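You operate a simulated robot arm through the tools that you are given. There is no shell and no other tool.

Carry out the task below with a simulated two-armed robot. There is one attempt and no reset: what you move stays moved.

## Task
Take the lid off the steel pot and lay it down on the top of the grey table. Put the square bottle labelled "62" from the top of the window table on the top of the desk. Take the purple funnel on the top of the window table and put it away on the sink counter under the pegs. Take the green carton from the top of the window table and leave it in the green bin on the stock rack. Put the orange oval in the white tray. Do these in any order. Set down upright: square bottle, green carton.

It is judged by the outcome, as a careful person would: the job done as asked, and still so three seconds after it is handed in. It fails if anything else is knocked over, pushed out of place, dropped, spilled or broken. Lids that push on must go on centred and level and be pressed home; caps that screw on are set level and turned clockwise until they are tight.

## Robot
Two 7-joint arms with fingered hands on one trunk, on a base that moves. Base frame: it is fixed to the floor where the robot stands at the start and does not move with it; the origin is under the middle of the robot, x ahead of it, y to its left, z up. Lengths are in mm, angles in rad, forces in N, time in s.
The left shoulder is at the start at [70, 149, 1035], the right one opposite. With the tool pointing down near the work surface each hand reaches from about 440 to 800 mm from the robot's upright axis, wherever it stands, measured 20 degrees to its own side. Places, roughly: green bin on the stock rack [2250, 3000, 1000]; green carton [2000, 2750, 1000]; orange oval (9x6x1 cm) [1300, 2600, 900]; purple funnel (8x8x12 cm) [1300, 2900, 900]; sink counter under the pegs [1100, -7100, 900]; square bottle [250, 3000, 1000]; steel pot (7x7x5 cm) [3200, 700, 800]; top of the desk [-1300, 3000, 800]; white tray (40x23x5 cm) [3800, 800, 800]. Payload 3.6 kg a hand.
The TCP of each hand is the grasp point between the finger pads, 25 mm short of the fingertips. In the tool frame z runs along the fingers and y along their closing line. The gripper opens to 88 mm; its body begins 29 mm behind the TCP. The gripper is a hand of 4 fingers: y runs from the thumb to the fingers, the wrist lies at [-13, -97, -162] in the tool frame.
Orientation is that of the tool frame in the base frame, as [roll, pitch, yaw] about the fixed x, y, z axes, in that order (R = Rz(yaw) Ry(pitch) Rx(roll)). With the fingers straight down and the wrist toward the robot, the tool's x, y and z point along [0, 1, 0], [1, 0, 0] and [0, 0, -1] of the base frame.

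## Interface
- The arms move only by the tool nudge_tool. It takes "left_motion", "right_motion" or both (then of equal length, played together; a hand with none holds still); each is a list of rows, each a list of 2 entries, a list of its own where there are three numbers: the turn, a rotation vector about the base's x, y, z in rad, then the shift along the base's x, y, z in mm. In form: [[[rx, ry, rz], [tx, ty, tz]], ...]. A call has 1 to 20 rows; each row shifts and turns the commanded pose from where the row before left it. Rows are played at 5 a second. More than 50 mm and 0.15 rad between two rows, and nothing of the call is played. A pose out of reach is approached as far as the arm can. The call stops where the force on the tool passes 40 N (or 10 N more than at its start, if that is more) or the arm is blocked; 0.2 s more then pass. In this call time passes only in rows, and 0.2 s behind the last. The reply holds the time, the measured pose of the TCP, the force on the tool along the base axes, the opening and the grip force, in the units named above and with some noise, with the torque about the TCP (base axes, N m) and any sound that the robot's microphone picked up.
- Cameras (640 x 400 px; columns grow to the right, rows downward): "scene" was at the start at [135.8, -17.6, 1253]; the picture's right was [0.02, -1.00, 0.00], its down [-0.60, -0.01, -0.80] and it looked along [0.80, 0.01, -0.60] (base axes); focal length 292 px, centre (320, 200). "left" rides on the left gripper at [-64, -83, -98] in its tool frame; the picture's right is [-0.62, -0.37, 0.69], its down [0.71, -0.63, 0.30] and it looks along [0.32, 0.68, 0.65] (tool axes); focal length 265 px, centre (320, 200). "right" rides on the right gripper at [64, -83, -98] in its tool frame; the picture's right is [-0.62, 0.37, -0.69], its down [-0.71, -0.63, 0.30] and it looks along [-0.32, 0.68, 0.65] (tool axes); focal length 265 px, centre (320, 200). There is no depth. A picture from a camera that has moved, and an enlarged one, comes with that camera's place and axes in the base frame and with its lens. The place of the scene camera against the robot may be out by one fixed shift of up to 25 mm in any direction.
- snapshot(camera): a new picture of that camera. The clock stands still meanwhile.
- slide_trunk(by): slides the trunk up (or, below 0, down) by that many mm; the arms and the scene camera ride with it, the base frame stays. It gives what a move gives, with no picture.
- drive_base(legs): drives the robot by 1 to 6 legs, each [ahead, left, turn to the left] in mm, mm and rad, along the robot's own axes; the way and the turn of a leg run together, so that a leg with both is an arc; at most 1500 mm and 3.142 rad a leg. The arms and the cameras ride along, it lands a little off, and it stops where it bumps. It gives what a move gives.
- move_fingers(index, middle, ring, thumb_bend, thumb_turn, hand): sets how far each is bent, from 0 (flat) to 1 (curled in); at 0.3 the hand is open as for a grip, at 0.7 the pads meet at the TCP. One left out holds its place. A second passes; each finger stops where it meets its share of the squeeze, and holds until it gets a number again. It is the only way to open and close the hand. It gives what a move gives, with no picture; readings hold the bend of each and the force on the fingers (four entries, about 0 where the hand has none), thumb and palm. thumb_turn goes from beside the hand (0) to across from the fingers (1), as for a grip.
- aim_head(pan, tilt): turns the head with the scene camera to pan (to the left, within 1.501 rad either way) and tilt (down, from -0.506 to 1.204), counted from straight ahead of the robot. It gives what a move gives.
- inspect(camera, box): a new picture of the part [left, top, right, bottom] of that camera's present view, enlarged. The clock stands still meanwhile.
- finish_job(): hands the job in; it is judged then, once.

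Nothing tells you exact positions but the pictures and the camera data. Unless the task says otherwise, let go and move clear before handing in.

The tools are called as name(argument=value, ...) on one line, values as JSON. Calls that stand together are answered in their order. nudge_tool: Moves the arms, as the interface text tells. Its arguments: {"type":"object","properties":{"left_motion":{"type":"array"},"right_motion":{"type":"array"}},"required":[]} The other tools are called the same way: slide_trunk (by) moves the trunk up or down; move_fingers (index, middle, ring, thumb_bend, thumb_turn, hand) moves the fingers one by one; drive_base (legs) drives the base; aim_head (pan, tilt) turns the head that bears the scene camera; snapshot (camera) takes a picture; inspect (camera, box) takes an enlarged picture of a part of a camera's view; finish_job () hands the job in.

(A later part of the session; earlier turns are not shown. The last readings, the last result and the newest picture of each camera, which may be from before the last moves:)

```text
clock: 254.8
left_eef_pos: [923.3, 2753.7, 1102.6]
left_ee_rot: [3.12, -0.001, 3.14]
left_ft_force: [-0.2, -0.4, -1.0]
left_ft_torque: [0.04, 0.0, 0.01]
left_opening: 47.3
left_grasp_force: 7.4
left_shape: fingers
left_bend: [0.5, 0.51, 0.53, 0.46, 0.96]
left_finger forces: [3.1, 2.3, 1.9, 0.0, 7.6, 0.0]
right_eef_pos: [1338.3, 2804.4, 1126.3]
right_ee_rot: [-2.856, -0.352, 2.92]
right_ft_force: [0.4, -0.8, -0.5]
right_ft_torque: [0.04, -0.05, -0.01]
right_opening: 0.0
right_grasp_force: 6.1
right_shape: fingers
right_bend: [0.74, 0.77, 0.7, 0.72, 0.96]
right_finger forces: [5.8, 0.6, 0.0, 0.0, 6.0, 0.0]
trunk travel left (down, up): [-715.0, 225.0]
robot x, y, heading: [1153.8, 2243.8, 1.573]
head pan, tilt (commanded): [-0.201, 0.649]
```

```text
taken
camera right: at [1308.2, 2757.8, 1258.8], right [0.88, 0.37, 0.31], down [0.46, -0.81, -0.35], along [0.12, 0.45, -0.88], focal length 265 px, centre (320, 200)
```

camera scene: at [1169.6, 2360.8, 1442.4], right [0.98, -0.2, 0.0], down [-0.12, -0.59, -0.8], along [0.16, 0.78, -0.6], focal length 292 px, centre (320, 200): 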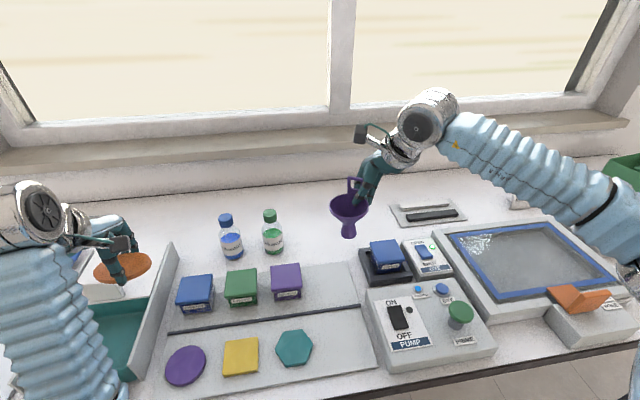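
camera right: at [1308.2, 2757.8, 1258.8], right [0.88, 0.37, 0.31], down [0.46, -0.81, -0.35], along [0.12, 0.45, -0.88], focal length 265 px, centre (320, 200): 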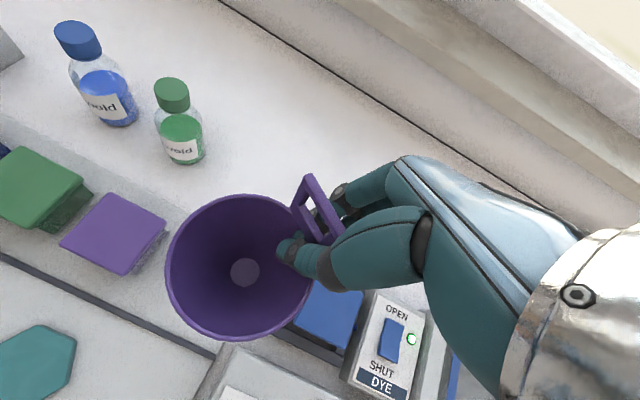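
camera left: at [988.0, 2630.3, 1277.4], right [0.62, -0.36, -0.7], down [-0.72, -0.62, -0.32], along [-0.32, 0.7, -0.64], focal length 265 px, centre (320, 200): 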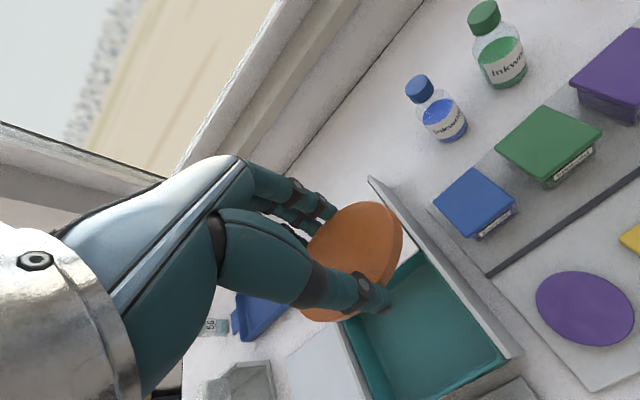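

Both objects are in hand. I'll back away from the window table and turn toward the grey table to survey it.

drive_base(legs=[[-380, 0, 0], [0, 0, -1.57]])

aim_head(pan=-0.3, tilt=0.35)

snapshot(camera="scene")

snapshot(camera="right")

```text
clock: 270.1
left_eef_pos: [1659.2, 2098.3, 1101.2]
left_ee_rot: [3.124, 0.0, 1.576]
left_ft_force: [0.5, 0.8, -0.4]
left_ft_torque: [0.0, 0.0, -0.03]
left_opening: 47.2
left_grasp_force: 6.9
left_shape: fingers
left_bend: [0.5, 0.51, 0.53, 0.47, 0.96]
left_finger forces: [3.2, 2.4, 1.7, 0.0, 7.2, 0.1]
right_eef_pos: [1713.5, 1684.1, 1125.1]
right_ee_rot: [-2.853, -0.349, 1.355]
right_ft_force: [-0.6, -0.2, 0.2]
right_ft_torque: [-0.03, -0.02, 0.01]
right_opening: 0.0
right_grasp_force: 6.6
right_shape: fingers
right_bend: [0.74, 0.77, 0.7, 0.72, 0.96]
right_finger forces: [5.7, 0.5, 0.0, 0.1, 5.8, 0.0]
trunk travel left (down, up): [-715.0, 225.0]
robot x, y, heading: [1154.2, 1866.6, 0.005]
head pan, tilt (commanded): [-0.201, 0.649]
```

```text
clock: 270.9
left_eef_pos: [1658.6, 2097.4, 1101.9]
left_ee_rot: [3.122, -0.002, 1.577]
left_ft_force: [-0.2, 0.6, 0.0]
left_ft_torque: [0.02, -0.04, -0.04]
left_opening: 47.0
left_grasp_force: 7.5
left_shape: fingers
left_bend: [0.5, 0.51, 0.53, 0.47, 0.96]
left_finger forces: [3.2, 2.5, 1.6, 0.1, 7.3, 0.0]
right_eef_pos: [1714.2, 1684.5, 1124.0]
right_ee_rot: [-2.853, -0.352, 1.354]
right_ft_force: [-0.7, -0.7, 0.9]
right_ft_torque: [0.0, -0.02, -0.01]
right_opening: 0.0
right_grasp_force: 6.1
right_shape: fingers
right_bend: [0.74, 0.77, 0.7, 0.72, 0.96]
right_finger forces: [5.6, 0.5, 0.0, 0.1, 5.9, 0.1]
trunk travel left (down, up): [-715.0, 225.0]
robot x, y, heading: [1155.6, 1865.0, 0.004]
head pan, tilt (commanded): [-0.3, 0.351]
```

```text
taken
camera scene: at [1291.2, 1819.1, 1469.1], right [-0.29, -0.96, 0.0], down [-0.33, 0.1, -0.94], along [0.9, -0.27, -0.34], focal length 292 px, centre (320, 200)
```

scene: 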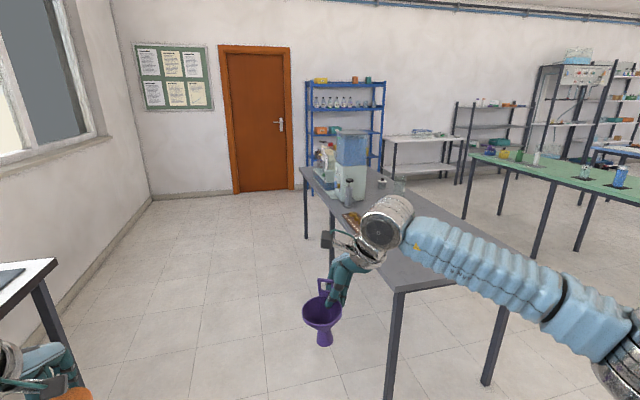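

```text
taken
camera right: at [1669.5, 1713.6, 1258.1], right [0.37, -0.87, 0.31], down [-0.81, -0.47, -0.35], along [0.45, -0.12, -0.88], focal length 265 px, centre (320, 200)
```

right: 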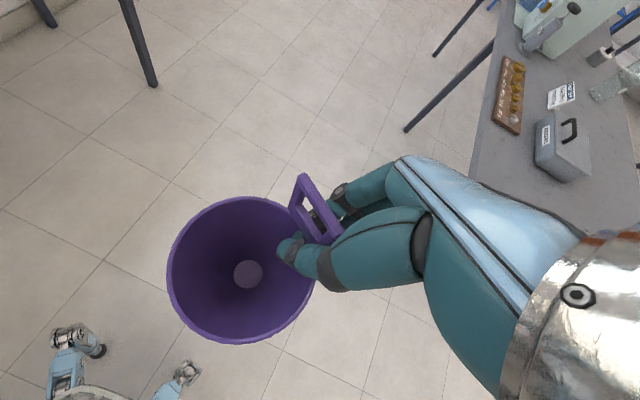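

The grey table lies ahead to the right, with a tank machine on it. I'll drive along its north side and turn to face it.

drive_base(legs=[[1400, 0, 0], [700, 0, 0]])

aim_head(pan=-1.45, tilt=0.5)

snapshot(camera="scene")

```text
clock: 298.3
left_eef_pos: [3801.9, 2114.4, 1102.6]
left_ee_rot: [3.121, -0.003, 1.573]
left_ft_force: [-0.2, 0.0, 0.1]
left_ft_torque: [0.02, -0.02, 0.02]
left_opening: 47.2
left_grasp_force: 6.9
left_shape: fingers
left_bend: [0.5, 0.51, 0.53, 0.47, 0.96]
left_finger forces: [3.2, 2.3, 1.6, 0.1, 7.1, 0.1]
right_eef_pos: [3855.1, 1699.0, 1126.1]
right_ee_rot: [-2.856, -0.351, 1.354]
right_ft_force: [-0.2, -0.5, -0.8]
right_ft_torque: [0.01, 0.05, 0.01]
right_opening: 0.0
right_grasp_force: 6.4
right_shape: fingers
right_bend: [0.74, 0.77, 0.7, 0.72, 0.96]
right_finger forces: [5.7, 0.4, 0.1, 0.0, 5.9, 0.1]
trunk travel left (down, up): [-715.0, 225.0]
robot x, y, heading: [3299.4, 1882.8, 0.006]
head pan, tilt (commanded): [-0.3, 0.351]
```

```text
clock: 299.7
left_eef_pos: [3802.4, 2113.3, 1101.0]
left_ee_rot: [3.125, 0.0, 1.574]
left_ft_force: [0.1, 1.0, -0.4]
left_ft_torque: [-0.04, 0.02, -0.01]
left_opening: 47.0
left_grasp_force: 7.2
left_shape: fingers
left_bend: [0.5, 0.51, 0.53, 0.47, 0.96]
left_finger forces: [3.3, 2.3, 1.7, 0.1, 7.2, 0.0]
right_eef_pos: [3857.4, 1700.0, 1125.6]
right_ee_rot: [-2.852, -0.349, 1.351]
right_ft_force: [0.5, -1.1, -0.4]
right_ft_torque: [-0.04, -0.01, -0.03]
right_opening: 0.0
right_grasp_force: 5.7
right_shape: fingers
right_bend: [0.74, 0.77, 0.7, 0.72, 0.96]
right_finger forces: [5.7, 0.4, 0.0, 0.0, 5.9, 0.1]
trunk travel left (down, up): [-715.0, 225.0]
robot x, y, heading: [3298.3, 1884.5, 0.004]
head pan, tilt (commanded): [-1.45, 0.499]
```

```text
taken
camera scene: at [3357.5, 1774.3, 1455.5], right [-0.99, -0.13, 0.0], down [-0.06, 0.47, -0.88], along [0.11, -0.87, -0.48], focal length 292 px, centre (320, 200)
```

scene: 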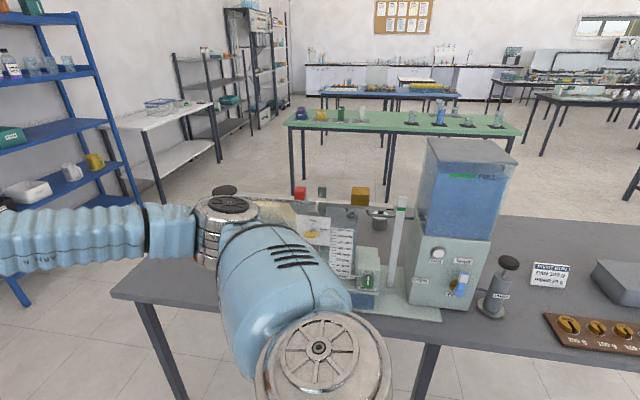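

The machine blocks the pot and tray from this side; they're on its far (south) side. I'll drive around the east end, checking the space as I go.

drive_base(legs=[[1150, 0, 0]])

aim_head(pan=-0.6, tilt=0.5)

snapshot(camera="scene")

aim_head(pan=-1.5, tilt=0.6)

snapshot(camera="scene")

```text
clock: 314.6
left_eef_pos: [4956.4, 2107.7, 1099.8]
left_ee_rot: [3.123, -0.003, 1.562]
left_ft_force: [0.1, 0.3, 0.1]
left_ft_torque: [-0.03, 0.04, 0.0]
left_opening: 46.8
left_grasp_force: 7.3
left_shape: fingers
left_bend: [0.5, 0.51, 0.54, 0.47, 0.96]
left_finger forces: [3.3, 2.4, 1.5, 0.1, 6.9, 0.0]
right_eef_pos: [5005.2, 1693.2, 1125.1]
right_ee_rot: [-2.855, -0.35, 1.34]
right_ft_force: [0.1, 0.6, -0.6]
right_ft_torque: [-0.01, -0.02, -0.01]
right_opening: 0.1
right_grasp_force: 6.1
right_shape: fingers
right_bend: [0.74, 0.77, 0.7, 0.72, 0.96]
right_finger forces: [5.8, 0.3, 0.0, 0.0, 5.9, 0.1]
trunk travel left (down, up): [-715.0, 225.0]
robot x, y, heading: [4448.4, 1884.5, -0.006]
head pan, tilt (commanded): [-1.45, 0.499]
```

```text
clock: 315.7
left_eef_pos: [4955.9, 2108.0, 1101.3]
left_ee_rot: [3.124, -0.001, 1.562]
left_ft_force: [-0.1, 0.7, 0.2]
left_ft_torque: [-0.01, 0.01, -0.03]
left_opening: 46.8
left_grasp_force: 6.9
left_shape: fingers
left_bend: [0.5, 0.51, 0.54, 0.47, 0.96]
left_finger forces: [3.2, 2.3, 1.5, 0.1, 7.0, 0.0]
right_eef_pos: [5005.9, 1692.5, 1125.6]
right_ee_rot: [-2.854, -0.35, 1.341]
right_ft_force: [-0.2, -0.7, -1.1]
right_ft_torque: [-0.02, -0.05, -0.02]
right_opening: 0.2
right_grasp_force: 5.9
right_shape: fingers
right_bend: [0.74, 0.77, 0.7, 0.72, 0.96]
right_finger forces: [5.8, 0.3, 0.1, 0.0, 5.9, 0.0]
trunk travel left (down, up): [-715.0, 225.0]
robot x, y, heading: [4446.4, 1878.7, -0.004]
head pan, tilt (commanded): [-0.6, 0.499]
```

```text
taken
camera scene: at [4571.7, 1810.2, 1455.5], right [-0.57, -0.82, 0.0], down [-0.39, 0.27, -0.88], along [0.72, -0.5, -0.48], focal length 292 px, centre (320, 200)
```

scene: 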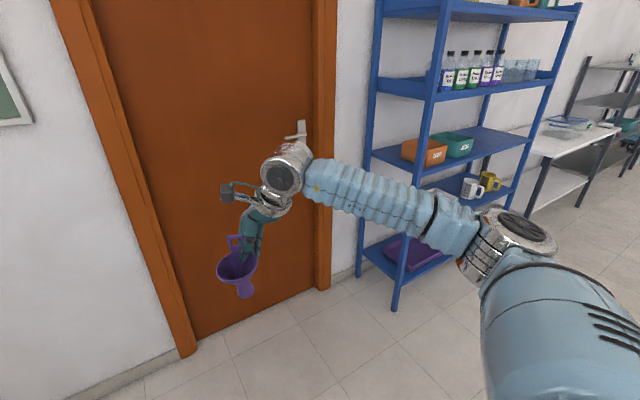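

```text
clock: 316.9
left_eef_pos: [4956.4, 2107.6, 1102.0]
left_ee_rot: [3.125, -0.002, 1.562]
left_ft_force: [-0.8, 0.2, -0.4]
left_ft_torque: [0.0, 0.0, -0.01]
left_opening: 47.4
left_grasp_force: 6.5
left_shape: fingers
left_bend: [0.5, 0.51, 0.54, 0.47, 0.96]
left_finger forces: [3.2, 2.4, 1.5, 0.0, 7.0, 0.0]
right_eef_pos: [5006.0, 1693.6, 1124.5]
right_ee_rot: [-2.852, -0.353, 1.339]
right_ft_force: [-0.3, 0.1, -0.6]
right_ft_torque: [-0.01, 0.0, 0.03]
right_opening: 0.0
right_grasp_force: 5.9
right_shape: fingers
right_bend: [0.74, 0.77, 0.7, 0.72, 0.96]
right_finger forces: [5.9, 0.4, 0.1, 0.1, 5.8, 0.1]
trunk travel left (down, up): [-715.0, 225.0]
robot x, y, heading: [4447.3, 1879.9, -0.009]
head pan, tilt (commanded): [-1.499, 0.6]
```

```text
taken
camera scene: at [4503.1, 1774.0, 1446.4], right [-1.0, -0.07, 0.0], down [-0.04, 0.56, -0.83], along [0.05, -0.82, -0.56], focal length 292 px, centre (320, 200)
```

scene: 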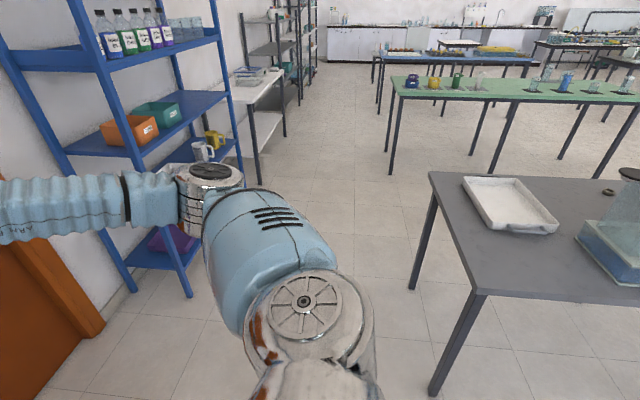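

The white tray is at the east end of the grey table (about (3853, 835)), so I can reach it from the east. I'll turn around to face west and line the left hand up with the tray.

drive_base(legs=[[60, 0, 0], [0, 0, 1.571], [0, 0, 1.571]])

aim_head(pan=0.5, tilt=0.55)

snapshot(camera="scene")

```text
clock: 338.5
left_eef_pos: [4009.4, 1635.3, 1102.1]
left_ee_rot: [3.124, 0.0, -1.541]
left_ft_force: [-0.4, 0.5, -0.7]
left_ft_torque: [0.02, -0.02, -0.03]
left_opening: 46.7
left_grasp_force: 6.2
left_shape: fingers
left_bend: [0.5, 0.51, 0.56, 0.47, 0.96]
left_finger forces: [3.6, 2.7, 0.1, 0.0, 6.3, 0.0]
right_eef_pos: [3943.7, 2048.1, 1125.2]
right_ee_rot: [-2.853, -0.352, -1.765]
right_ft_force: [-0.5, 0.2, -0.1]
right_ft_torque: [-0.02, 0.0, 0.0]
right_opening: 0.0
right_grasp_force: 5.9
right_shape: fingers
right_bend: [0.74, 0.77, 0.7, 0.72, 0.96]
right_finger forces: [5.6, 0.2, 0.0, 0.0, 5.6, 0.0]
trunk travel left (down, up): [-715.0, 225.0]
robot x, y, heading: [4506.0, 1878.9, -3.112]
head pan, tilt (commanded): [-1.499, 0.6]
```

```text
clock: 340.5
left_eef_pos: [4008.9, 1636.7, 1101.9]
left_ee_rot: [3.125, -0.001, -1.541]
left_ft_force: [0.2, 0.1, -0.8]
left_ft_torque: [-0.01, 0.02, -0.04]
left_opening: 46.5
left_grasp_force: 6.7
left_shape: fingers
left_bend: [0.5, 0.51, 0.56, 0.47, 0.96]
left_finger forces: [3.5, 2.8, 0.2, 0.0, 6.3, 0.1]
right_eef_pos: [3943.1, 2048.1, 1125.4]
right_ee_rot: [-2.852, -0.351, -1.763]
right_ft_force: [-0.7, -0.1, -0.4]
right_ft_torque: [0.02, 0.01, 0.0]
right_opening: 0.1
right_grasp_force: 5.6
right_shape: fingers
right_bend: [0.74, 0.77, 0.7, 0.72, 0.96]
right_finger forces: [5.6, 0.2, 0.0, 0.0, 5.6, 0.1]
trunk travel left (down, up): [-715.0, 225.0]
robot x, y, heading: [4507.8, 1883.5, -3.114]
head pan, tilt (commanded): [0.499, 0.55]
```

```text
taken
camera scene: at [4379.1, 1815.1, 1450.9], right [-0.51, 0.86, 0.0], down [0.45, 0.26, -0.85], along [-0.74, -0.43, -0.52], focal length 292 px, centre (320, 200)
```

scene: 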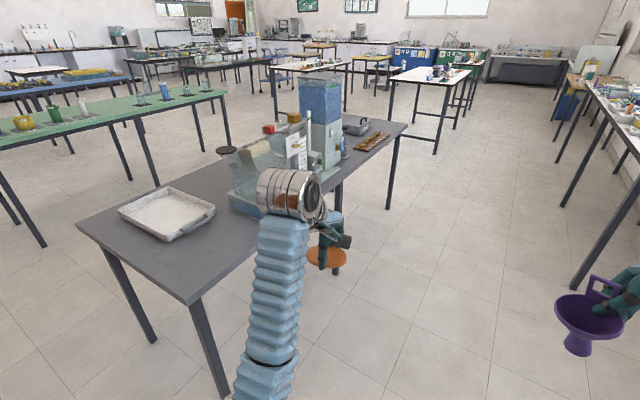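

The oval's ring-finger contact has faded, so I'll check the left hand view and firm up the grip.

snapshot(camera="left")

move_fingers(hand="left", index=0.58, middle=0.58, ring=0.61, thumb_bend=0.61)

snapshot(camera="left")

```text
taken
camera left: at [4092.3, 1702.2, 1197.0], right [0.34, 0.63, -0.7], down [0.65, -0.7, -0.31], along [-0.69, -0.35, -0.64], focal length 265 px, centre (320, 200)
```

left: 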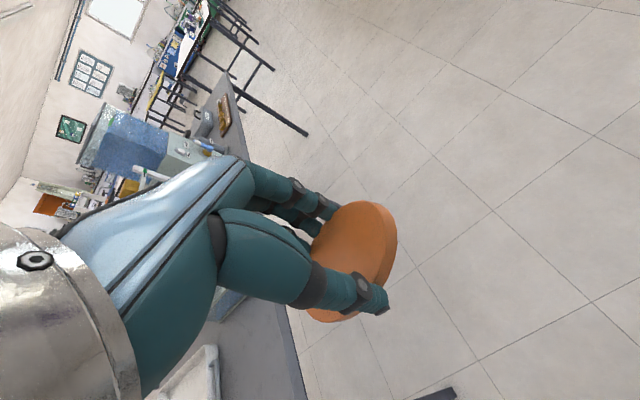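

```text
clock: 341.5
left_eef_pos: [4007.4, 1636.0, 1102.6]
left_ee_rot: [3.123, -0.003, -1.541]
left_ft_force: [-0.1, -0.1, -0.5]
left_ft_torque: [0.0, -0.01, -0.01]
left_opening: 46.5
left_grasp_force: 10.7
left_shape: fingers
left_bend: [0.51, 0.53, 0.58, 0.48, 0.96]
left_finger forces: [4.1, 3.9, 2.3, 0.1, 10.3, 0.1]
right_eef_pos: [3943.3, 2047.8, 1125.6]
right_ee_rot: [-2.852, -0.352, -1.762]
right_ft_force: [1.2, -0.5, -0.4]
right_ft_torque: [0.04, 0.03, -0.03]
right_opening: 0.0
right_grasp_force: 5.7
right_shape: fingers
right_bend: [0.74, 0.77, 0.7, 0.72, 0.96]
right_finger forces: [5.6, 0.2, 0.0, 0.0, 5.6, 0.0]
trunk travel left (down, up): [-715.0, 225.0]
robot x, y, heading: [4510.5, 1876.9, -3.111]
head pan, tilt (commanded): [0.499, 0.55]
```

```text
taken
camera left: at [4092.4, 1702.2, 1197.0], right [0.34, 0.63, -0.7], down [0.65, -0.7, -0.31], along [-0.69, -0.35, -0.64], focal length 265 px, centre (320, 200)
```

left: 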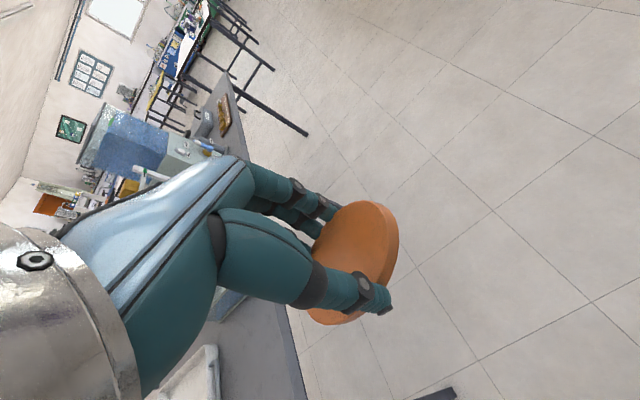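

Grip is firm again. Now I'll strafe left to bring the left hand over to the tray.

drive_base(legs=[[0, 400, -0.03], [0, 415, 0]])

aim_head(pan=0.35, tilt=0.65)

snapshot(camera="scene")

snapshot(camera="left")

```text
clock: 352.4
left_eef_pos: [4016.6, 837.5, 1100.5]
left_ee_rot: [3.121, 0.0, -1.564]
left_ft_force: [0.9, 0.2, 0.0]
left_ft_torque: [-0.01, -0.01, 0.0]
left_opening: 46.4
left_grasp_force: 10.1
left_shape: fingers
left_bend: [0.51, 0.53, 0.58, 0.48, 0.96]
left_finger forces: [4.0, 3.9, 2.4, 0.1, 10.2, 0.0]
right_eef_pos: [3960.0, 1251.6, 1125.1]
right_ee_rot: [-2.854, -0.35, -1.785]
right_ft_force: [-0.6, -0.8, -0.1]
right_ft_torque: [-0.03, 0.0, -0.01]
right_opening: 0.0
right_grasp_force: 5.4
right_shape: fingers
right_bend: [0.74, 0.77, 0.7, 0.72, 0.96]
right_finger forces: [5.6, 0.0, 0.0, 0.0, 5.6, 0.0]
trunk travel left (down, up): [-715.0, 225.0]
robot x, y, heading: [4521.2, 1072.2, -3.129]
head pan, tilt (commanded): [0.499, 0.55]
```

```text
clock: 353.1
left_eef_pos: [4015.3, 839.4, 1101.4]
left_ee_rot: [3.125, -0.002, -1.564]
left_ft_force: [-0.6, 0.1, 0.9]
left_ft_torque: [-0.02, -0.02, 0.0]
left_opening: 46.8
left_grasp_force: 10.4
left_shape: fingers
left_bend: [0.51, 0.53, 0.58, 0.48, 0.96]
left_finger forces: [4.1, 3.8, 2.2, 0.0, 10.1, 0.1]
right_eef_pos: [3958.4, 1252.5, 1125.8]
right_ee_rot: [-2.852, -0.351, -1.786]
right_ft_force: [-0.3, 0.0, 0.1]
right_ft_torque: [0.02, 0.05, 0.06]
right_opening: 0.1
right_grasp_force: 5.3
right_shape: fingers
right_bend: [0.74, 0.77, 0.7, 0.72, 0.96]
right_finger forces: [5.6, 0.1, 0.0, 0.0, 5.6, 0.0]
trunk travel left (down, up): [-715.0, 225.0]
robot x, y, heading: [4520.6, 1074.0, -3.128]
head pan, tilt (commanded): [0.351, 0.649]
```

```text
taken
camera scene: at [4388.2, 1021.6, 1442.1], right [-0.35, 0.94, 0.0], down [0.57, 0.21, -0.8], along [-0.75, -0.28, -0.6], focal length 292 px, centre (320, 200)
```

scene: 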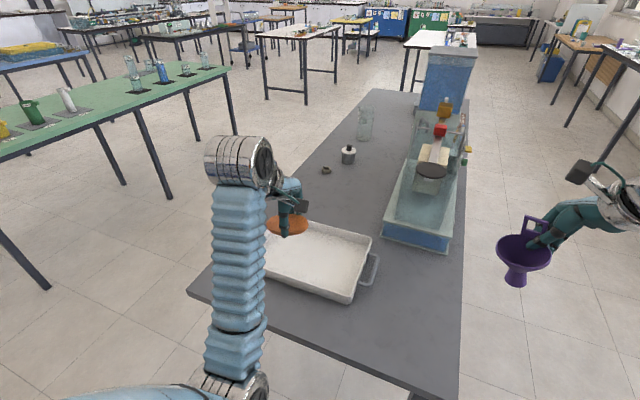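

```text
taken
camera left: at [4101.3, 903.3, 1197.0], right [0.35, 0.62, -0.7], down [0.63, -0.71, -0.32], along [-0.69, -0.33, -0.64], focal length 265 px, centre (320, 200)
```

left: 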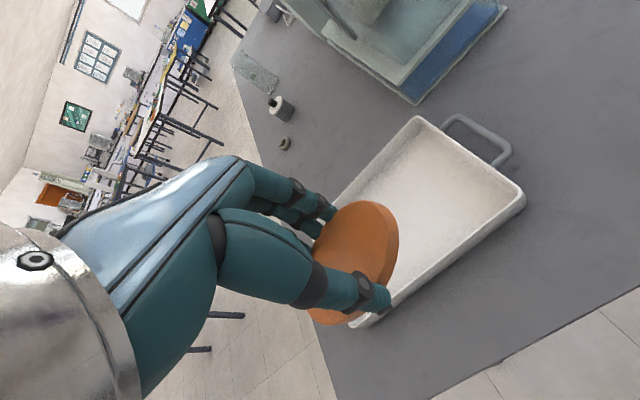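

The white tray is centred near (3856, 822) with its rim at about z≈830, and the pot with the black-knobbed lid stands beyond it. I'll move the oval over the tray, then lower the trunk.

nudge_tool(left_motion=[[[0, 0, 0], [-40, -2, 0]], [[0, 0, 0], [-40, -3, 0]], [[0, 0, 0], [-40, -3, 0]], [[0, 0, 0], [-38, -3, 0]]])

slide_trunk(by=-120)

snapshot(camera="left")

snapshot(camera="scene")

```text
clock: 354.1
left_eef_pos: [3853.3, 827.0, 1099.3]
left_ee_rot: [3.126, 0.0, -1.564]
left_ft_force: [-1.1, 0.3, -0.2]
left_ft_torque: [0.01, -0.01, 0.04]
left_opening: 46.6
left_grasp_force: 10.6
left_shape: fingers
left_bend: [0.51, 0.53, 0.58, 0.48, 0.96]
left_finger forces: [4.1, 3.8, 2.1, 0.0, 10.1, 0.0]
right_eef_pos: [3958.1, 1252.2, 1123.5]
right_ee_rot: [-2.852, -0.35, -1.786]
right_ft_force: [-0.3, -0.2, -1.0]
right_ft_torque: [0.03, 0.03, -0.01]
right_opening: 0.0
right_grasp_force: 5.5
right_shape: fingers
right_bend: [0.74, 0.77, 0.7, 0.72, 0.96]
right_finger forces: [5.6, 0.1, 0.0, 0.0, 5.6, 0.0]
trunk travel left (down, up): [-715.0, 225.0]
robot x, y, heading: [4519.4, 1069.6, -3.129]
head pan, tilt (commanded): [0.351, 0.649]
```

```text
clock: 355.6
left_eef_pos: [3856.8, 827.6, 981.5]
left_ee_rot: [3.123, -0.002, -1.564]
left_ft_force: [0.4, -0.8, 0.0]
left_ft_torque: [-0.01, 0.01, -0.01]
left_opening: 46.5
left_grasp_force: 9.8
left_shape: fingers
left_bend: [0.51, 0.53, 0.58, 0.48, 0.96]
left_finger forces: [4.2, 3.9, 2.2, 0.0, 10.1, 0.1]
right_eef_pos: [3957.8, 1253.0, 1005.8]
right_ee_rot: [-2.854, -0.351, -1.784]
right_ft_force: [0.3, -0.2, 0.0]
right_ft_torque: [0.02, 0.04, 0.02]
right_opening: 0.0
right_grasp_force: 5.5
right_shape: fingers
right_bend: [0.74, 0.77, 0.7, 0.72, 0.96]
right_finger forces: [5.6, 0.1, 0.0, 0.0, 5.6, 0.0]
trunk travel left (down, up): [-595.0, 345.0]
robot x, y, heading: [4521.4, 1074.3, -3.131]
head pan, tilt (commanded): [0.351, 0.649]
```

```text
taken
camera left: at [3941.9, 891.6, 1077.0], right [0.35, 0.62, -0.7], down [0.63, -0.71, -0.32], along [-0.69, -0.33, -0.64], focal length 265 px, centre (320, 200)
```

left: 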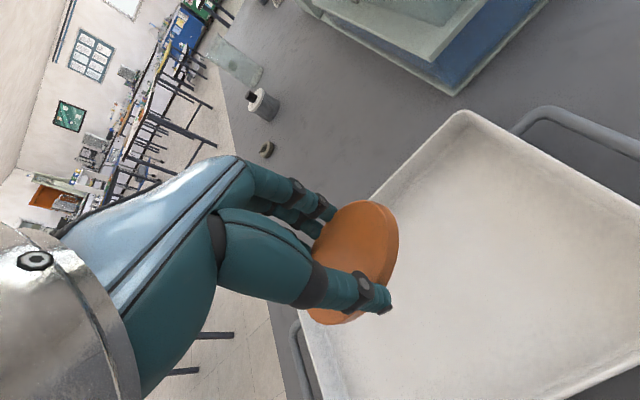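

```text
taken
camera scene: at [4388.7, 1021.8, 1322.2], right [-0.35, 0.94, 0.0], down [0.57, 0.21, -0.8], along [-0.75, -0.28, -0.6], focal length 292 px, centre (320, 200)
```

scene: 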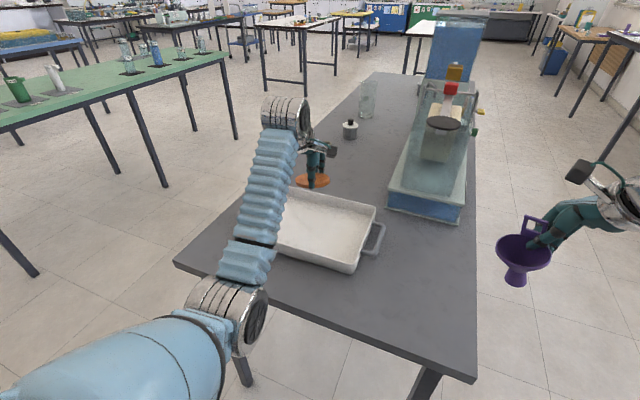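

By triangulation the tray rim is at z≈816 and its floor about 770. The oval is well inside the tray outline, so I'll lower it.

nudge_tool(left_motion=[[[0, 0, 0], [-2, -5, -35]], [[0, 0, 0], [-2, -5, -35]], [[0, 0, 0], [0, 0, -35]], [[0, 0, 0], [0, 0, -30]], [[0, 0, 0], [0, 0, -15]]])

snapshot(camera="left")

inspect(camera="scene", box=[240, 120, 400, 280])

```text
clock: 356.8
left_eef_pos: [3852.3, 818.3, 831.0]
left_ee_rot: [3.122, -0.001, -1.565]
left_ft_force: [-1.2, -0.3, -0.3]
left_ft_torque: [-0.01, -0.02, -0.03]
left_opening: 46.2
left_grasp_force: 10.3
left_shape: fingers
left_bend: [0.51, 0.53, 0.58, 0.48, 0.96]
left_finger forces: [4.2, 4.0, 2.2, 0.0, 10.0, 0.0]
right_eef_pos: [3959.6, 1253.4, 1004.7]
right_ee_rot: [-2.853, -0.35, -1.783]
right_ft_force: [-0.1, -0.7, -0.6]
right_ft_torque: [0.0, 0.03, -0.02]
right_opening: 0.0
right_grasp_force: 5.6
right_shape: fingers
right_bend: [0.74, 0.77, 0.7, 0.72, 0.96]
right_finger forces: [5.6, 0.1, 0.1, 0.1, 5.7, 0.0]
trunk travel left (down, up): [-595.0, 345.0]
robot x, y, heading: [4523.1, 1074.7, -3.125]
head pan, tilt (commanded): [0.351, 0.649]
```

```text
taken
camera left: at [3937.3, 883.1, 927.1], right [0.35, 0.62, -0.7], down [0.63, -0.71, -0.32], along [-0.69, -0.33, -0.64], focal length 265 px, centre (320, 200)
```

left: 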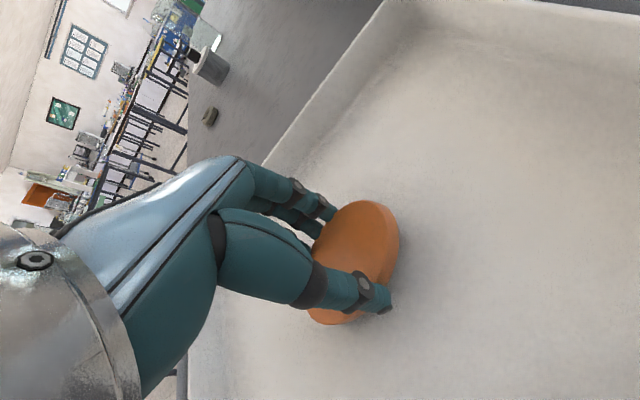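

```text
2.50 times, centred on (320, 200) of scene
camera zoom: at [4388.0, 1021.9, 1322.1], right [-0.35, 0.94, 0.0], down [0.57, 0.21, -0.8], along [-0.75, -0.28, -0.6], focal length 730 px, centre (320, 200)
```

zoom: 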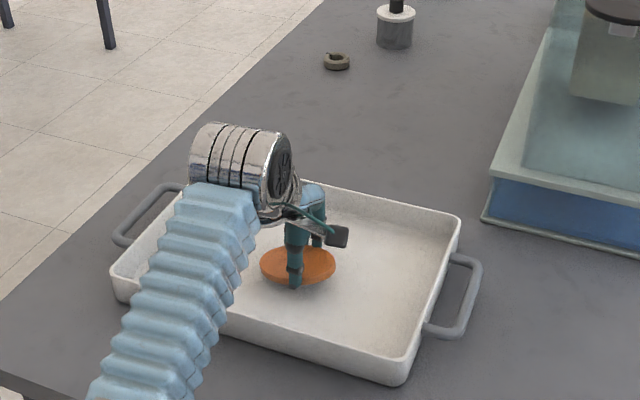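

The oval hangs inside the tray. I'll lower the last bit gently.

nudge_tool(left_motion=[[[0, 0, 0], [0, 0, -10]], [[0, 0, 0], [0, 0, -6]], [[0, 0, 0], [0, 0, -3]]])

nudge_tool(left_motion=[[[0, 0, 0], [0, 0, -2]], [[0, 0, 0], [0, 0, -2]]])

nudge_tool(left_motion=[[[0, 0, 0], [0, 0, -2]], [[0, 0, 0], [0, 0, -2]]])

```text
clock: 357.6
left_eef_pos: [3852.2, 818.0, 816.1]
left_ee_rot: [3.112, -0.002, -1.563]
left_ft_force: [-0.9, 0.4, 12.1]
left_ft_torque: [-0.4, 0.24, -0.04]
left_opening: 46.5
left_grasp_force: 18.5
left_shape: fingers
left_bend: [0.51, 0.53, 0.56, 0.48, 0.95]
left_finger forces: [3.6, 3.4, 19.7, 0.1, 9.9, 0.0]
right_eef_pos: [3960.8, 1254.0, 1006.7]
right_ee_rot: [-2.855, -0.352, -1.781]
right_ft_force: [-0.7, -0.6, -0.8]
right_ft_torque: [0.03, -0.01, -0.02]
right_opening: 0.1
right_grasp_force: 6.0
right_shape: fingers
right_bend: [0.74, 0.77, 0.7, 0.72, 0.96]
right_finger forces: [5.6, 0.1, 0.0, 0.0, 5.6, 0.0]
trunk travel left (down, up): [-595.0, 345.0]
robot x, y, heading: [4520.4, 1072.6, -3.134]
head pan, tilt (commanded): [0.351, 0.649]
```

```text
clock: 358.2
left_eef_pos: [3851.2, 818.0, 815.5]
left_ee_rot: [3.109, -0.005, -1.563]
left_ft_force: [-1.7, 0.1, 25.0]
left_ft_torque: [-0.65, 0.52, -0.07]
left_opening: 46.4
left_grasp_force: 23.7
left_shape: fingers
left_bend: [0.51, 0.53, 0.55, 0.48, 0.95]
left_finger forces: [3.6, 3.4, 30.2, 0.0, 10.5, 0.1]
right_eef_pos: [3963.3, 1254.2, 1007.5]
right_ee_rot: [-2.857, -0.353, -1.783]
right_ft_force: [0.0, -0.2, -0.5]
right_ft_torque: [0.0, 0.01, -0.01]
right_opening: 0.0
right_grasp_force: 5.2
right_shape: fingers
right_bend: [0.74, 0.77, 0.7, 0.72, 0.96]
right_finger forces: [5.5, 0.2, 0.0, 0.0, 5.6, 0.0]
trunk travel left (down, up): [-595.0, 345.0]
robot x, y, heading: [4520.4, 1070.6, -3.128]
head pan, tilt (commanded): [0.351, 0.649]
```

```text
clock: 358.8
left_eef_pos: [3852.1, 818.2, 814.4]
left_ee_rot: [3.104, -0.004, -1.563]
left_ft_force: [-0.7, 1.3, 30.8]
left_ft_torque: [-0.65, 0.48, -0.07]
left_opening: 46.3
left_grasp_force: 26.1
left_shape: fingers
left_bend: [0.51, 0.53, 0.55, 0.48, 0.95]
left_finger forces: [3.2, 3.2, 33.3, 0.0, 11.7, 0.0]
right_eef_pos: [3963.2, 1254.8, 1007.4]
right_ee_rot: [-2.856, -0.355, -1.785]
right_ft_force: [0.0, 0.5, 0.6]
right_ft_torque: [0.03, 0.03, 0.0]
right_opening: 0.0
right_grasp_force: 5.4
right_shape: fingers
right_bend: [0.74, 0.77, 0.7, 0.72, 0.96]
right_finger forces: [5.5, 0.2, 0.0, 0.0, 5.6, 0.0]
trunk travel left (down, up): [-595.0, 345.0]
robot x, y, heading: [4519.3, 1072.8, -3.131]
head pan, tilt (commanded): [0.351, 0.649]
```

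A fingertip met the tray floor. I'll back up to unload it and then look.

nudge_tool(left_motion=[[[0, 0, 0], [0, 0, 3]], [[0, 0, 0], [0, 0, 3]], [[0, 0, 0], [0, 0, 2]]])

inspect(camera="left", box=[260, 160, 420, 340])

inspect(camera="scene", box=[280, 180, 360, 240])

```text
clock: 359.6
left_eef_pos: [3852.8, 817.3, 815.4]
left_ee_rot: [3.117, -0.001, -1.566]
left_ft_force: [-3.9, 2.8, 16.7]
left_ft_torque: [-0.44, 0.39, -0.09]
left_opening: 46.3
left_grasp_force: 20.5
left_shape: fingers
left_bend: [0.51, 0.53, 0.55, 0.48, 0.95]
left_finger forces: [4.1, 4.0, 24.1, 0.0, 9.8, 0.1]
right_eef_pos: [3960.3, 1253.8, 1005.4]
right_ee_rot: [-2.856, -0.353, -1.783]
right_ft_force: [0.4, -0.4, -0.5]
right_ft_torque: [0.02, 0.0, 0.02]
right_opening: 0.0
right_grasp_force: 6.1
right_shape: fingers
right_bend: [0.74, 0.77, 0.7, 0.72, 0.96]
right_finger forces: [5.6, 0.1, 0.0, 0.0, 5.6, 0.1]
trunk travel left (down, up): [-595.0, 345.0]
robot x, y, heading: [4515.1, 1073.6, -3.131]
head pan, tilt (commanded): [0.351, 0.649]
```

```text
2.22 times, centred on (340, 250) of left
camera zoom: at [3938.7, 882.5, 911.2], right [0.35, 0.62, -0.7], down [0.63, -0.71, -0.32], along [-0.7, -0.33, -0.64], focal length 590 px, centre (276, 89)
```

zoom: 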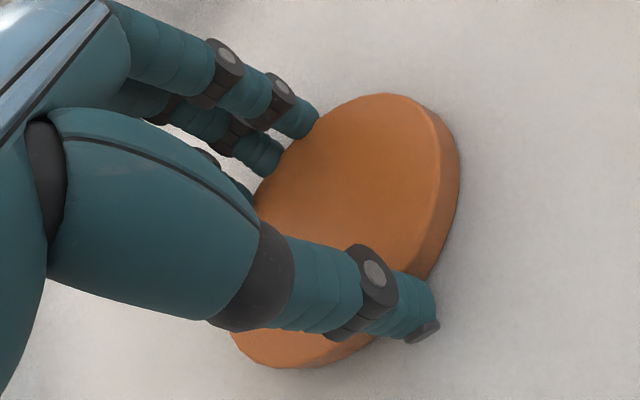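

```text
6.67 times, centred on (320, 210) of scene
camera zoom: at [4390.7, 1023.4, 1322.3], right [-0.35, 0.94, 0.0], down [0.56, 0.21, -0.8], along [-0.75, -0.28, -0.6], focal length 1946 px, centre (320, 133)
```

zoom: 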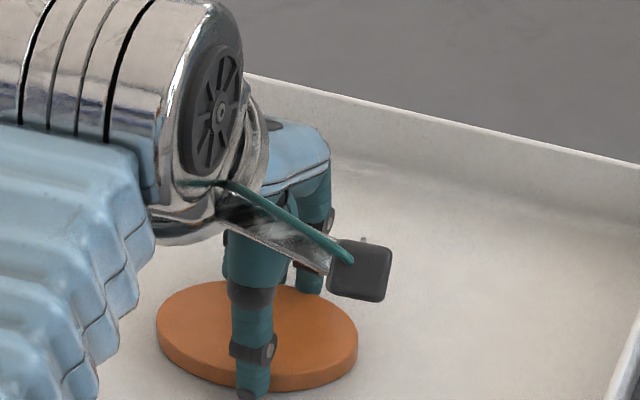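

nudge_tool(left_motion=[[[0, 0, 0], [0, 0, 2]], [[0, 0, 0], [0, 0, 2]]])

nudge_tool(left_motion=[[[0, 0, 0], [0, 0, 1]]])

inspect(camera="left", box=[260, 160, 420, 340])

```text
clock: 360.2
left_eef_pos: [3853.3, 817.0, 816.8]
left_ee_rot: [3.122, -0.002, -1.565]
left_ft_force: [-2.6, 3.0, 12.6]
left_ft_torque: [-0.33, 0.32, -0.11]
left_opening: 46.1
left_grasp_force: 18.2
left_shape: fingers
left_bend: [0.51, 0.53, 0.55, 0.49, 0.95]
left_finger forces: [4.4, 4.1, 19.1, 0.0, 9.6, 0.0]
right_eef_pos: [3960.4, 1254.2, 1006.0]
right_ee_rot: [-2.852, -0.352, -1.785]
right_ft_force: [0.4, -0.4, 0.9]
right_ft_torque: [-0.01, 0.03, -0.01]
right_opening: 0.3
right_grasp_force: 5.8
right_shape: fingers
right_bend: [0.74, 0.77, 0.7, 0.72, 0.96]
right_finger forces: [5.6, 0.1, 0.0, 0.1, 5.6, 0.0]
trunk travel left (down, up): [-595.0, 345.0]
robot x, y, heading: [4520.3, 1073.4, -3.135]
head pan, tilt (commanded): [0.351, 0.649]
```

```text
clock: 360.6
left_eef_pos: [3853.0, 817.4, 816.4]
left_ee_rot: [3.126, -0.001, -1.563]
left_ft_force: [-1.9, 2.5, 9.9]
left_ft_torque: [-0.23, 0.22, -0.1]
left_opening: 46.3
left_grasp_force: 17.1
left_shape: fingers
left_bend: [0.51, 0.53, 0.56, 0.48, 0.95]
left_finger forces: [4.0, 3.7, 16.1, 0.1, 10.1, 0.0]
right_eef_pos: [3961.2, 1253.0, 1005.4]
right_ee_rot: [-2.853, -0.353, -1.786]
right_ft_force: [0.2, -0.1, -0.8]
right_ft_torque: [0.03, 0.06, 0.0]
right_opening: 0.2
right_grasp_force: 5.4
right_shape: fingers
right_bend: [0.74, 0.77, 0.7, 0.72, 0.96]
right_finger forces: [5.6, 0.1, 0.0, 0.1, 5.5, 0.0]
trunk travel left (down, up): [-595.0, 345.0]
robot x, y, heading: [4520.6, 1071.4, -3.137]
head pan, tilt (commanded): [0.351, 0.649]
```

```text
2.22 times, centred on (340, 250) of left
camera zoom: at [3938.9, 881.8, 912.6], right [0.35, 0.62, -0.7], down [0.63, -0.71, -0.31], along [-0.69, -0.33, -0.64], focal length 590 px, centre (276, 89)
```

zoom: 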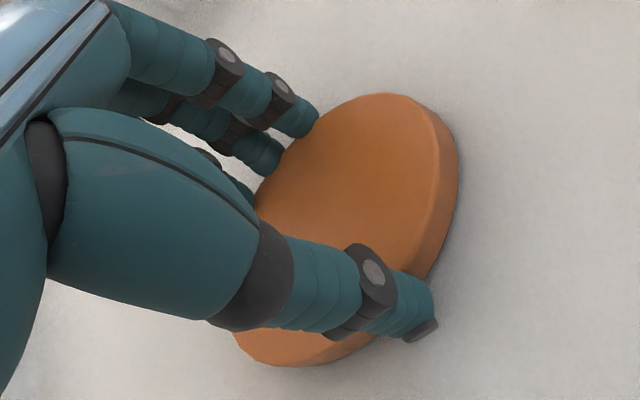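

nudge_tool(left_motion=[[[0, 0, 0], [0, 0, 1.5]], [[0, 0, 0], [0, 0, 1.5]]])

move_fingers(hand="left", ring=0.5)

inspect(camera="left", box=[260, 160, 420, 340])

```text
clock: 361.2
left_eef_pos: [3852.9, 817.3, 818.1]
left_ee_rot: [3.128, -0.001, -1.565]
left_ft_force: [0.3, 0.7, 0.8]
left_ft_torque: [-0.08, 0.01, -0.01]
left_opening: 46.4
left_grasp_force: 11.6
left_shape: fingers
left_bend: [0.51, 0.53, 0.58, 0.48, 0.95]
left_finger forces: [4.0, 3.6, 6.6, 0.0, 10.2, 0.0]
right_eef_pos: [3959.9, 1252.5, 1004.9]
right_ee_rot: [-2.852, -0.349, -1.784]
right_ft_force: [0.3, 0.3, -0.9]
right_ft_torque: [-0.01, 0.01, 0.0]
right_opening: 0.2
right_grasp_force: 5.7
right_shape: fingers
right_bend: [0.74, 0.77, 0.7, 0.72, 0.96]
right_finger forces: [5.6, 0.1, 0.0, 0.0, 5.6, 0.0]
trunk travel left (down, up): [-595.0, 345.0]
robot x, y, heading: [4522.4, 1075.6, -3.131]
head pan, tilt (commanded): [0.351, 0.649]
```

```text
clock: 362.2
left_eef_pos: [3851.9, 817.3, 820.4]
left_ee_rot: [3.126, -0.001, -1.566]
left_ft_force: [-1.0, -1.0, 0.2]
left_ft_torque: [-0.02, 0.0, -0.01]
left_opening: 46.2
left_grasp_force: 9.5
left_shape: fingers
left_bend: [0.5, 0.52, 0.5, 0.49, 0.96]
left_finger forces: [4.6, 4.6, 0.1, 0.1, 9.1, 0.1]
right_eef_pos: [3958.6, 1251.3, 1005.0]
right_ee_rot: [-2.852, -0.351, -1.784]
right_ft_force: [0.1, 0.3, -0.9]
right_ft_torque: [0.03, 0.0, 0.01]
right_opening: 0.0
right_grasp_force: 5.7
right_shape: fingers
right_bend: [0.74, 0.77, 0.7, 0.72, 0.96]
right_finger forces: [5.6, 0.0, 0.0, 0.0, 5.6, 0.1]
trunk travel left (down, up): [-595.0, 345.0]
robot x, y, heading: [4518.3, 1074.7, -3.134]
head pan, tilt (commanded): [0.351, 0.649]
```

```text
2.22 times, centred on (340, 250) of left
camera zoom: at [3937.7, 881.5, 915.5], right [0.35, 0.62, -0.7], down [0.63, -0.71, -0.31], along [-0.69, -0.33, -0.64], focal length 590 px, centre (276, 89)
```

zoom: 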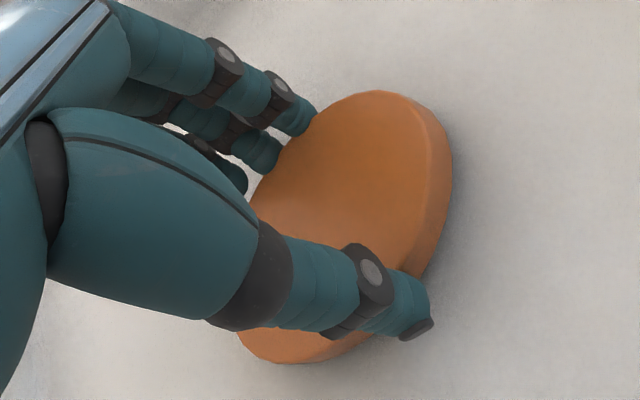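

The ring finger is free now. I'll lower in 1 mm steps until the oval itself rests on the floor.

nudge_tool(left_motion=[[[0, 0, 0], [0, 0, -1.5]], [[0, 0, 0], [0, 0, -1.5]]])

nudge_tool(left_motion=[[[0, 0, 0], [0, 0, -1]], [[0, 0, 0], [0, 0, -1]]])

```text
clock: 362.8
left_eef_pos: [3851.2, 816.0, 816.7]
left_ee_rot: [3.126, -0.001, -1.563]
left_ft_force: [0.2, -0.2, 0.5]
left_ft_torque: [-0.04, 0.0, 0.0]
left_opening: 46.4
left_grasp_force: 8.9
left_shape: fingers
left_bend: [0.5, 0.52, 0.5, 0.49, 0.96]
left_finger forces: [4.7, 4.7, 0.1, 0.1, 9.1, 0.1]
right_eef_pos: [3959.7, 1253.3, 1005.3]
right_ee_rot: [-2.854, -0.35, -1.783]
right_ft_force: [0.2, -0.4, 0.2]
right_ft_torque: [0.0, 0.01, 0.0]
right_opening: 0.0
right_grasp_force: 6.0
right_shape: fingers
right_bend: [0.74, 0.77, 0.7, 0.72, 0.96]
right_finger forces: [5.6, 0.1, 0.1, 0.1, 5.5, 0.0]
trunk travel left (down, up): [-595.0, 345.0]
robot x, y, heading: [4522.4, 1073.9, -3.132]
head pan, tilt (commanded): [0.351, 0.649]
```

```text
clock: 363.4
left_eef_pos: [3851.2, 816.9, 815.2]
left_ee_rot: [3.123, -0.002, -1.564]
left_ft_force: [0.2, 0.5, 1.3]
left_ft_torque: [-0.02, 0.04, 0.01]
left_opening: 46.2
left_grasp_force: 9.5
left_shape: fingers
left_bend: [0.5, 0.52, 0.5, 0.49, 0.96]
left_finger forces: [4.4, 4.8, 0.0, 0.0, 9.5, 0.0]
right_eef_pos: [3959.6, 1253.8, 1006.6]
right_ee_rot: [-2.854, -0.352, -1.785]
right_ft_force: [0.1, -0.4, 0.4]
right_ft_torque: [0.02, 0.03, 0.01]
right_opening: 0.1
right_grasp_force: 6.2
right_shape: fingers
right_bend: [0.74, 0.77, 0.7, 0.72, 0.96]
right_finger forces: [5.5, 0.1, 0.0, 0.0, 5.6, 0.0]
trunk travel left (down, up): [-595.0, 345.0]
robot x, y, heading: [4520.2, 1071.3, -3.133]
head pan, tilt (commanded): [0.351, 0.649]
```

nudge_tool(left_motion=[[[0, 0, 0], [0, 0, -1]], [[0, 0, 0], [0, 0, -1]]])

```text
clock: 364.0
left_eef_pos: [3851.2, 816.9, 815.5]
left_ee_rot: [3.117, -0.001, -1.565]
left_ft_force: [0.1, -0.9, 6.0]
left_ft_torque: [-0.02, 0.06, 0.05]
left_opening: 46.3
left_grasp_force: 8.8
left_shape: fingers
left_bend: [0.5, 0.52, 0.5, 0.49, 0.96]
left_finger forces: [4.5, 5.1, 0.1, 0.1, 9.3, 0.0]
right_eef_pos: [3959.0, 1254.2, 1004.9]
right_ee_rot: [-2.853, -0.351, -1.784]
right_ft_force: [0.1, 0.5, 0.1]
right_ft_torque: [0.04, -0.01, 0.06]
right_opening: 0.1
right_grasp_force: 4.8
right_shape: fingers
right_bend: [0.74, 0.77, 0.7, 0.72, 0.96]
right_finger forces: [5.6, 0.1, 0.0, 0.0, 5.6, 0.0]
trunk travel left (down, up): [-595.0, 345.0]
robot x, y, heading: [4520.2, 1073.2, -3.132]
head pan, tilt (commanded): [0.351, 0.649]
```

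Contact: the oval is down on the tray floor. I'll open the fingers and lift the hand away.

move_fingers(hand="left", index=0.42, middle=0.42, ring=0.42, thumb_bend=0.4)

nudge_tool(left_motion=[[[0, 0, 0], [0, 0, 3]], [[0, 0, 0], [0, 0, 5]]])

move_fingers(hand="left", index=0.3, middle=0.3, ring=0.3, thumb_bend=0.3)

nudge_tool(left_motion=[[[0, 0, 0], [0, 0, 20]], [[0, 0, 0], [0, 0, 40]], [[0, 0, 0], [0, 0, 45]], [[0, 0, 0], [0, 0, 45]]])

snapshot(camera="left")

snapshot(camera="scene")

```text
clock: 365.0
left_eef_pos: [3851.8, 816.9, 812.8]
left_ee_rot: [3.124, -0.002, -1.564]
left_ft_force: [0.2, 1.2, 0.7]
left_ft_torque: [0.0, 0.0, -0.02]
left_opening: 60.9
left_grasp_force: 0.0
left_shape: fingers
left_bend: [0.42, 0.42, 0.42, 0.4, 0.97]
left_finger forces: [0.1, 0.1, 0.1, 0.1, 0.0, 0.0]
right_eef_pos: [3957.9, 1252.8, 1005.0]
right_ee_rot: [-2.855, -0.352, -1.785]
right_ft_force: [0.1, 0.8, -0.3]
right_ft_torque: [0.0, 0.0, 0.01]
right_opening: 0.0
right_grasp_force: 5.7
right_shape: fingers
right_bend: [0.74, 0.77, 0.7, 0.72, 0.96]
right_finger forces: [5.7, 0.1, 0.0, 0.1, 5.6, 0.1]
trunk travel left (down, up): [-595.0, 345.0]
robot x, y, heading: [4521.3, 1072.5, -3.128]
head pan, tilt (commanded): [0.351, 0.649]
```

```text
clock: 365.6
left_eef_pos: [3851.6, 818.1, 819.5]
left_ee_rot: [3.123, 0.0, -1.565]
left_ft_force: [0.0, 0.6, 0.2]
left_ft_torque: [0.04, -0.03, 0.04]
left_opening: 61.3
left_grasp_force: 0.0
left_shape: fingers
left_bend: [0.42, 0.42, 0.42, 0.4, 0.97]
left_finger forces: [0.0, 0.0, 0.0, 0.0, 0.0, 0.0]
right_eef_pos: [3959.8, 1254.1, 1004.0]
right_ee_rot: [-2.853, -0.35, -1.785]
right_ft_force: [-0.5, 1.4, -0.3]
right_ft_torque: [0.02, 0.0, 0.02]
right_opening: 0.0
right_grasp_force: 5.5
right_shape: fingers
right_bend: [0.74, 0.77, 0.7, 0.72, 0.96]
right_finger forces: [5.6, 0.1, 0.0, 0.0, 5.6, 0.0]
trunk travel left (down, up): [-595.0, 345.0]
robot x, y, heading: [4519.6, 1070.6, -3.132]
head pan, tilt (commanded): [0.351, 0.649]
```

```text
clock: 366.6
left_eef_pos: [3851.6, 817.7, 820.9]
left_ee_rot: [3.124, -0.001, -1.565]
left_ft_force: [-0.1, 0.2, -0.5]
left_ft_torque: [-0.02, 0.0, -0.01]
left_opening: 84.3
left_grasp_force: 0.1
left_shape: fingers
left_bend: [0.3, 0.3, 0.3, 0.3, 0.97]
left_finger forces: [0.1, 0.1, 0.0, 0.0, 0.0, 0.0]
right_eef_pos: [3959.1, 1252.6, 1004.1]
right_ee_rot: [-2.852, -0.351, -1.783]
right_ft_force: [-0.2, -0.2, 0.0]
right_ft_torque: [0.02, 0.02, 0.0]
right_opening: 0.0
right_grasp_force: 6.1
right_shape: fingers
right_bend: [0.74, 0.77, 0.7, 0.72, 0.96]
right_finger forces: [5.6, 0.1, 0.1, 0.0, 5.6, 0.1]
trunk travel left (down, up): [-595.0, 345.0]
robot x, y, heading: [4519.6, 1070.9, -3.13]
head pan, tilt (commanded): [0.351, 0.649]
```

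```text
clock: 367.6
left_eef_pos: [3853.6, 816.1, 972.5]
left_ee_rot: [3.123, -0.003, -1.564]
left_ft_force: [-0.3, -0.5, -0.3]
left_ft_torque: [0.01, -0.03, -0.02]
left_opening: 84.5
left_grasp_force: 0.1
left_shape: fingers
left_bend: [0.3, 0.3, 0.3, 0.3, 0.97]
left_finger forces: [0.1, 0.0, 0.0, 0.0, 0.0, 0.1]
right_eef_pos: [3959.7, 1253.8, 1005.3]
right_ee_rot: [-2.852, -0.351, -1.786]
right_ft_force: [0.3, 0.5, 0.0]
right_ft_torque: [0.01, 0.05, -0.02]
right_opening: 0.0
right_grasp_force: 6.1
right_shape: fingers
right_bend: [0.74, 0.77, 0.7, 0.72, 0.96]
right_finger forces: [5.7, 0.1, 0.0, 0.1, 5.4, 0.1]
trunk travel left (down, up): [-595.0, 345.0]
robot x, y, heading: [4518.5, 1072.1, -3.131]
head pan, tilt (commanded): [0.351, 0.649]
```

```text
taken
camera left: at [3939.3, 881.0, 1068.3], right [0.35, 0.62, -0.7], down [0.63, -0.71, -0.31], along [-0.69, -0.33, -0.64], focal length 265 px, centre (320, 200)
```

left: 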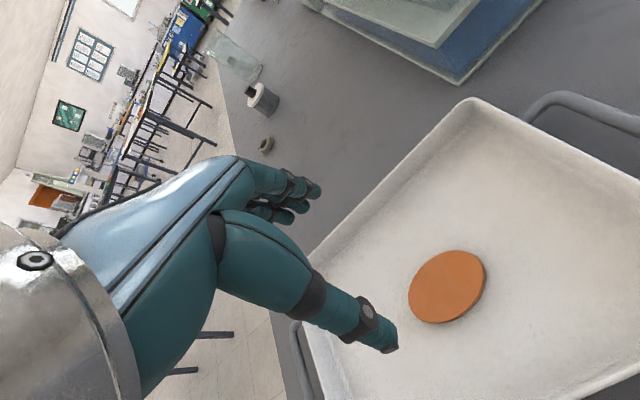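

```text
taken
camera scene: at [4388.6, 1022.3, 1322.1], right [-0.35, 0.94, 0.0], down [0.57, 0.21, -0.8], along [-0.75, -0.28, -0.6], focal length 292 px, centre (320, 200)
```

scene: 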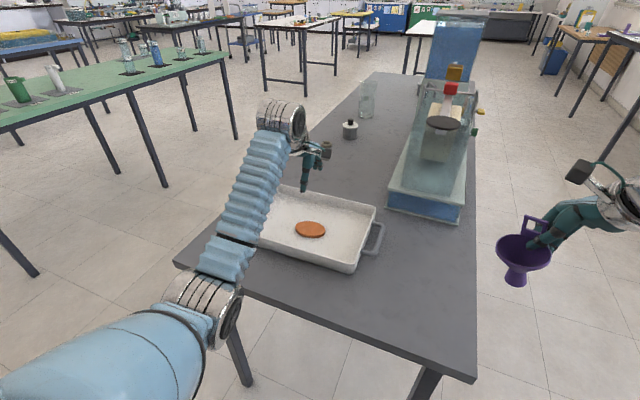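

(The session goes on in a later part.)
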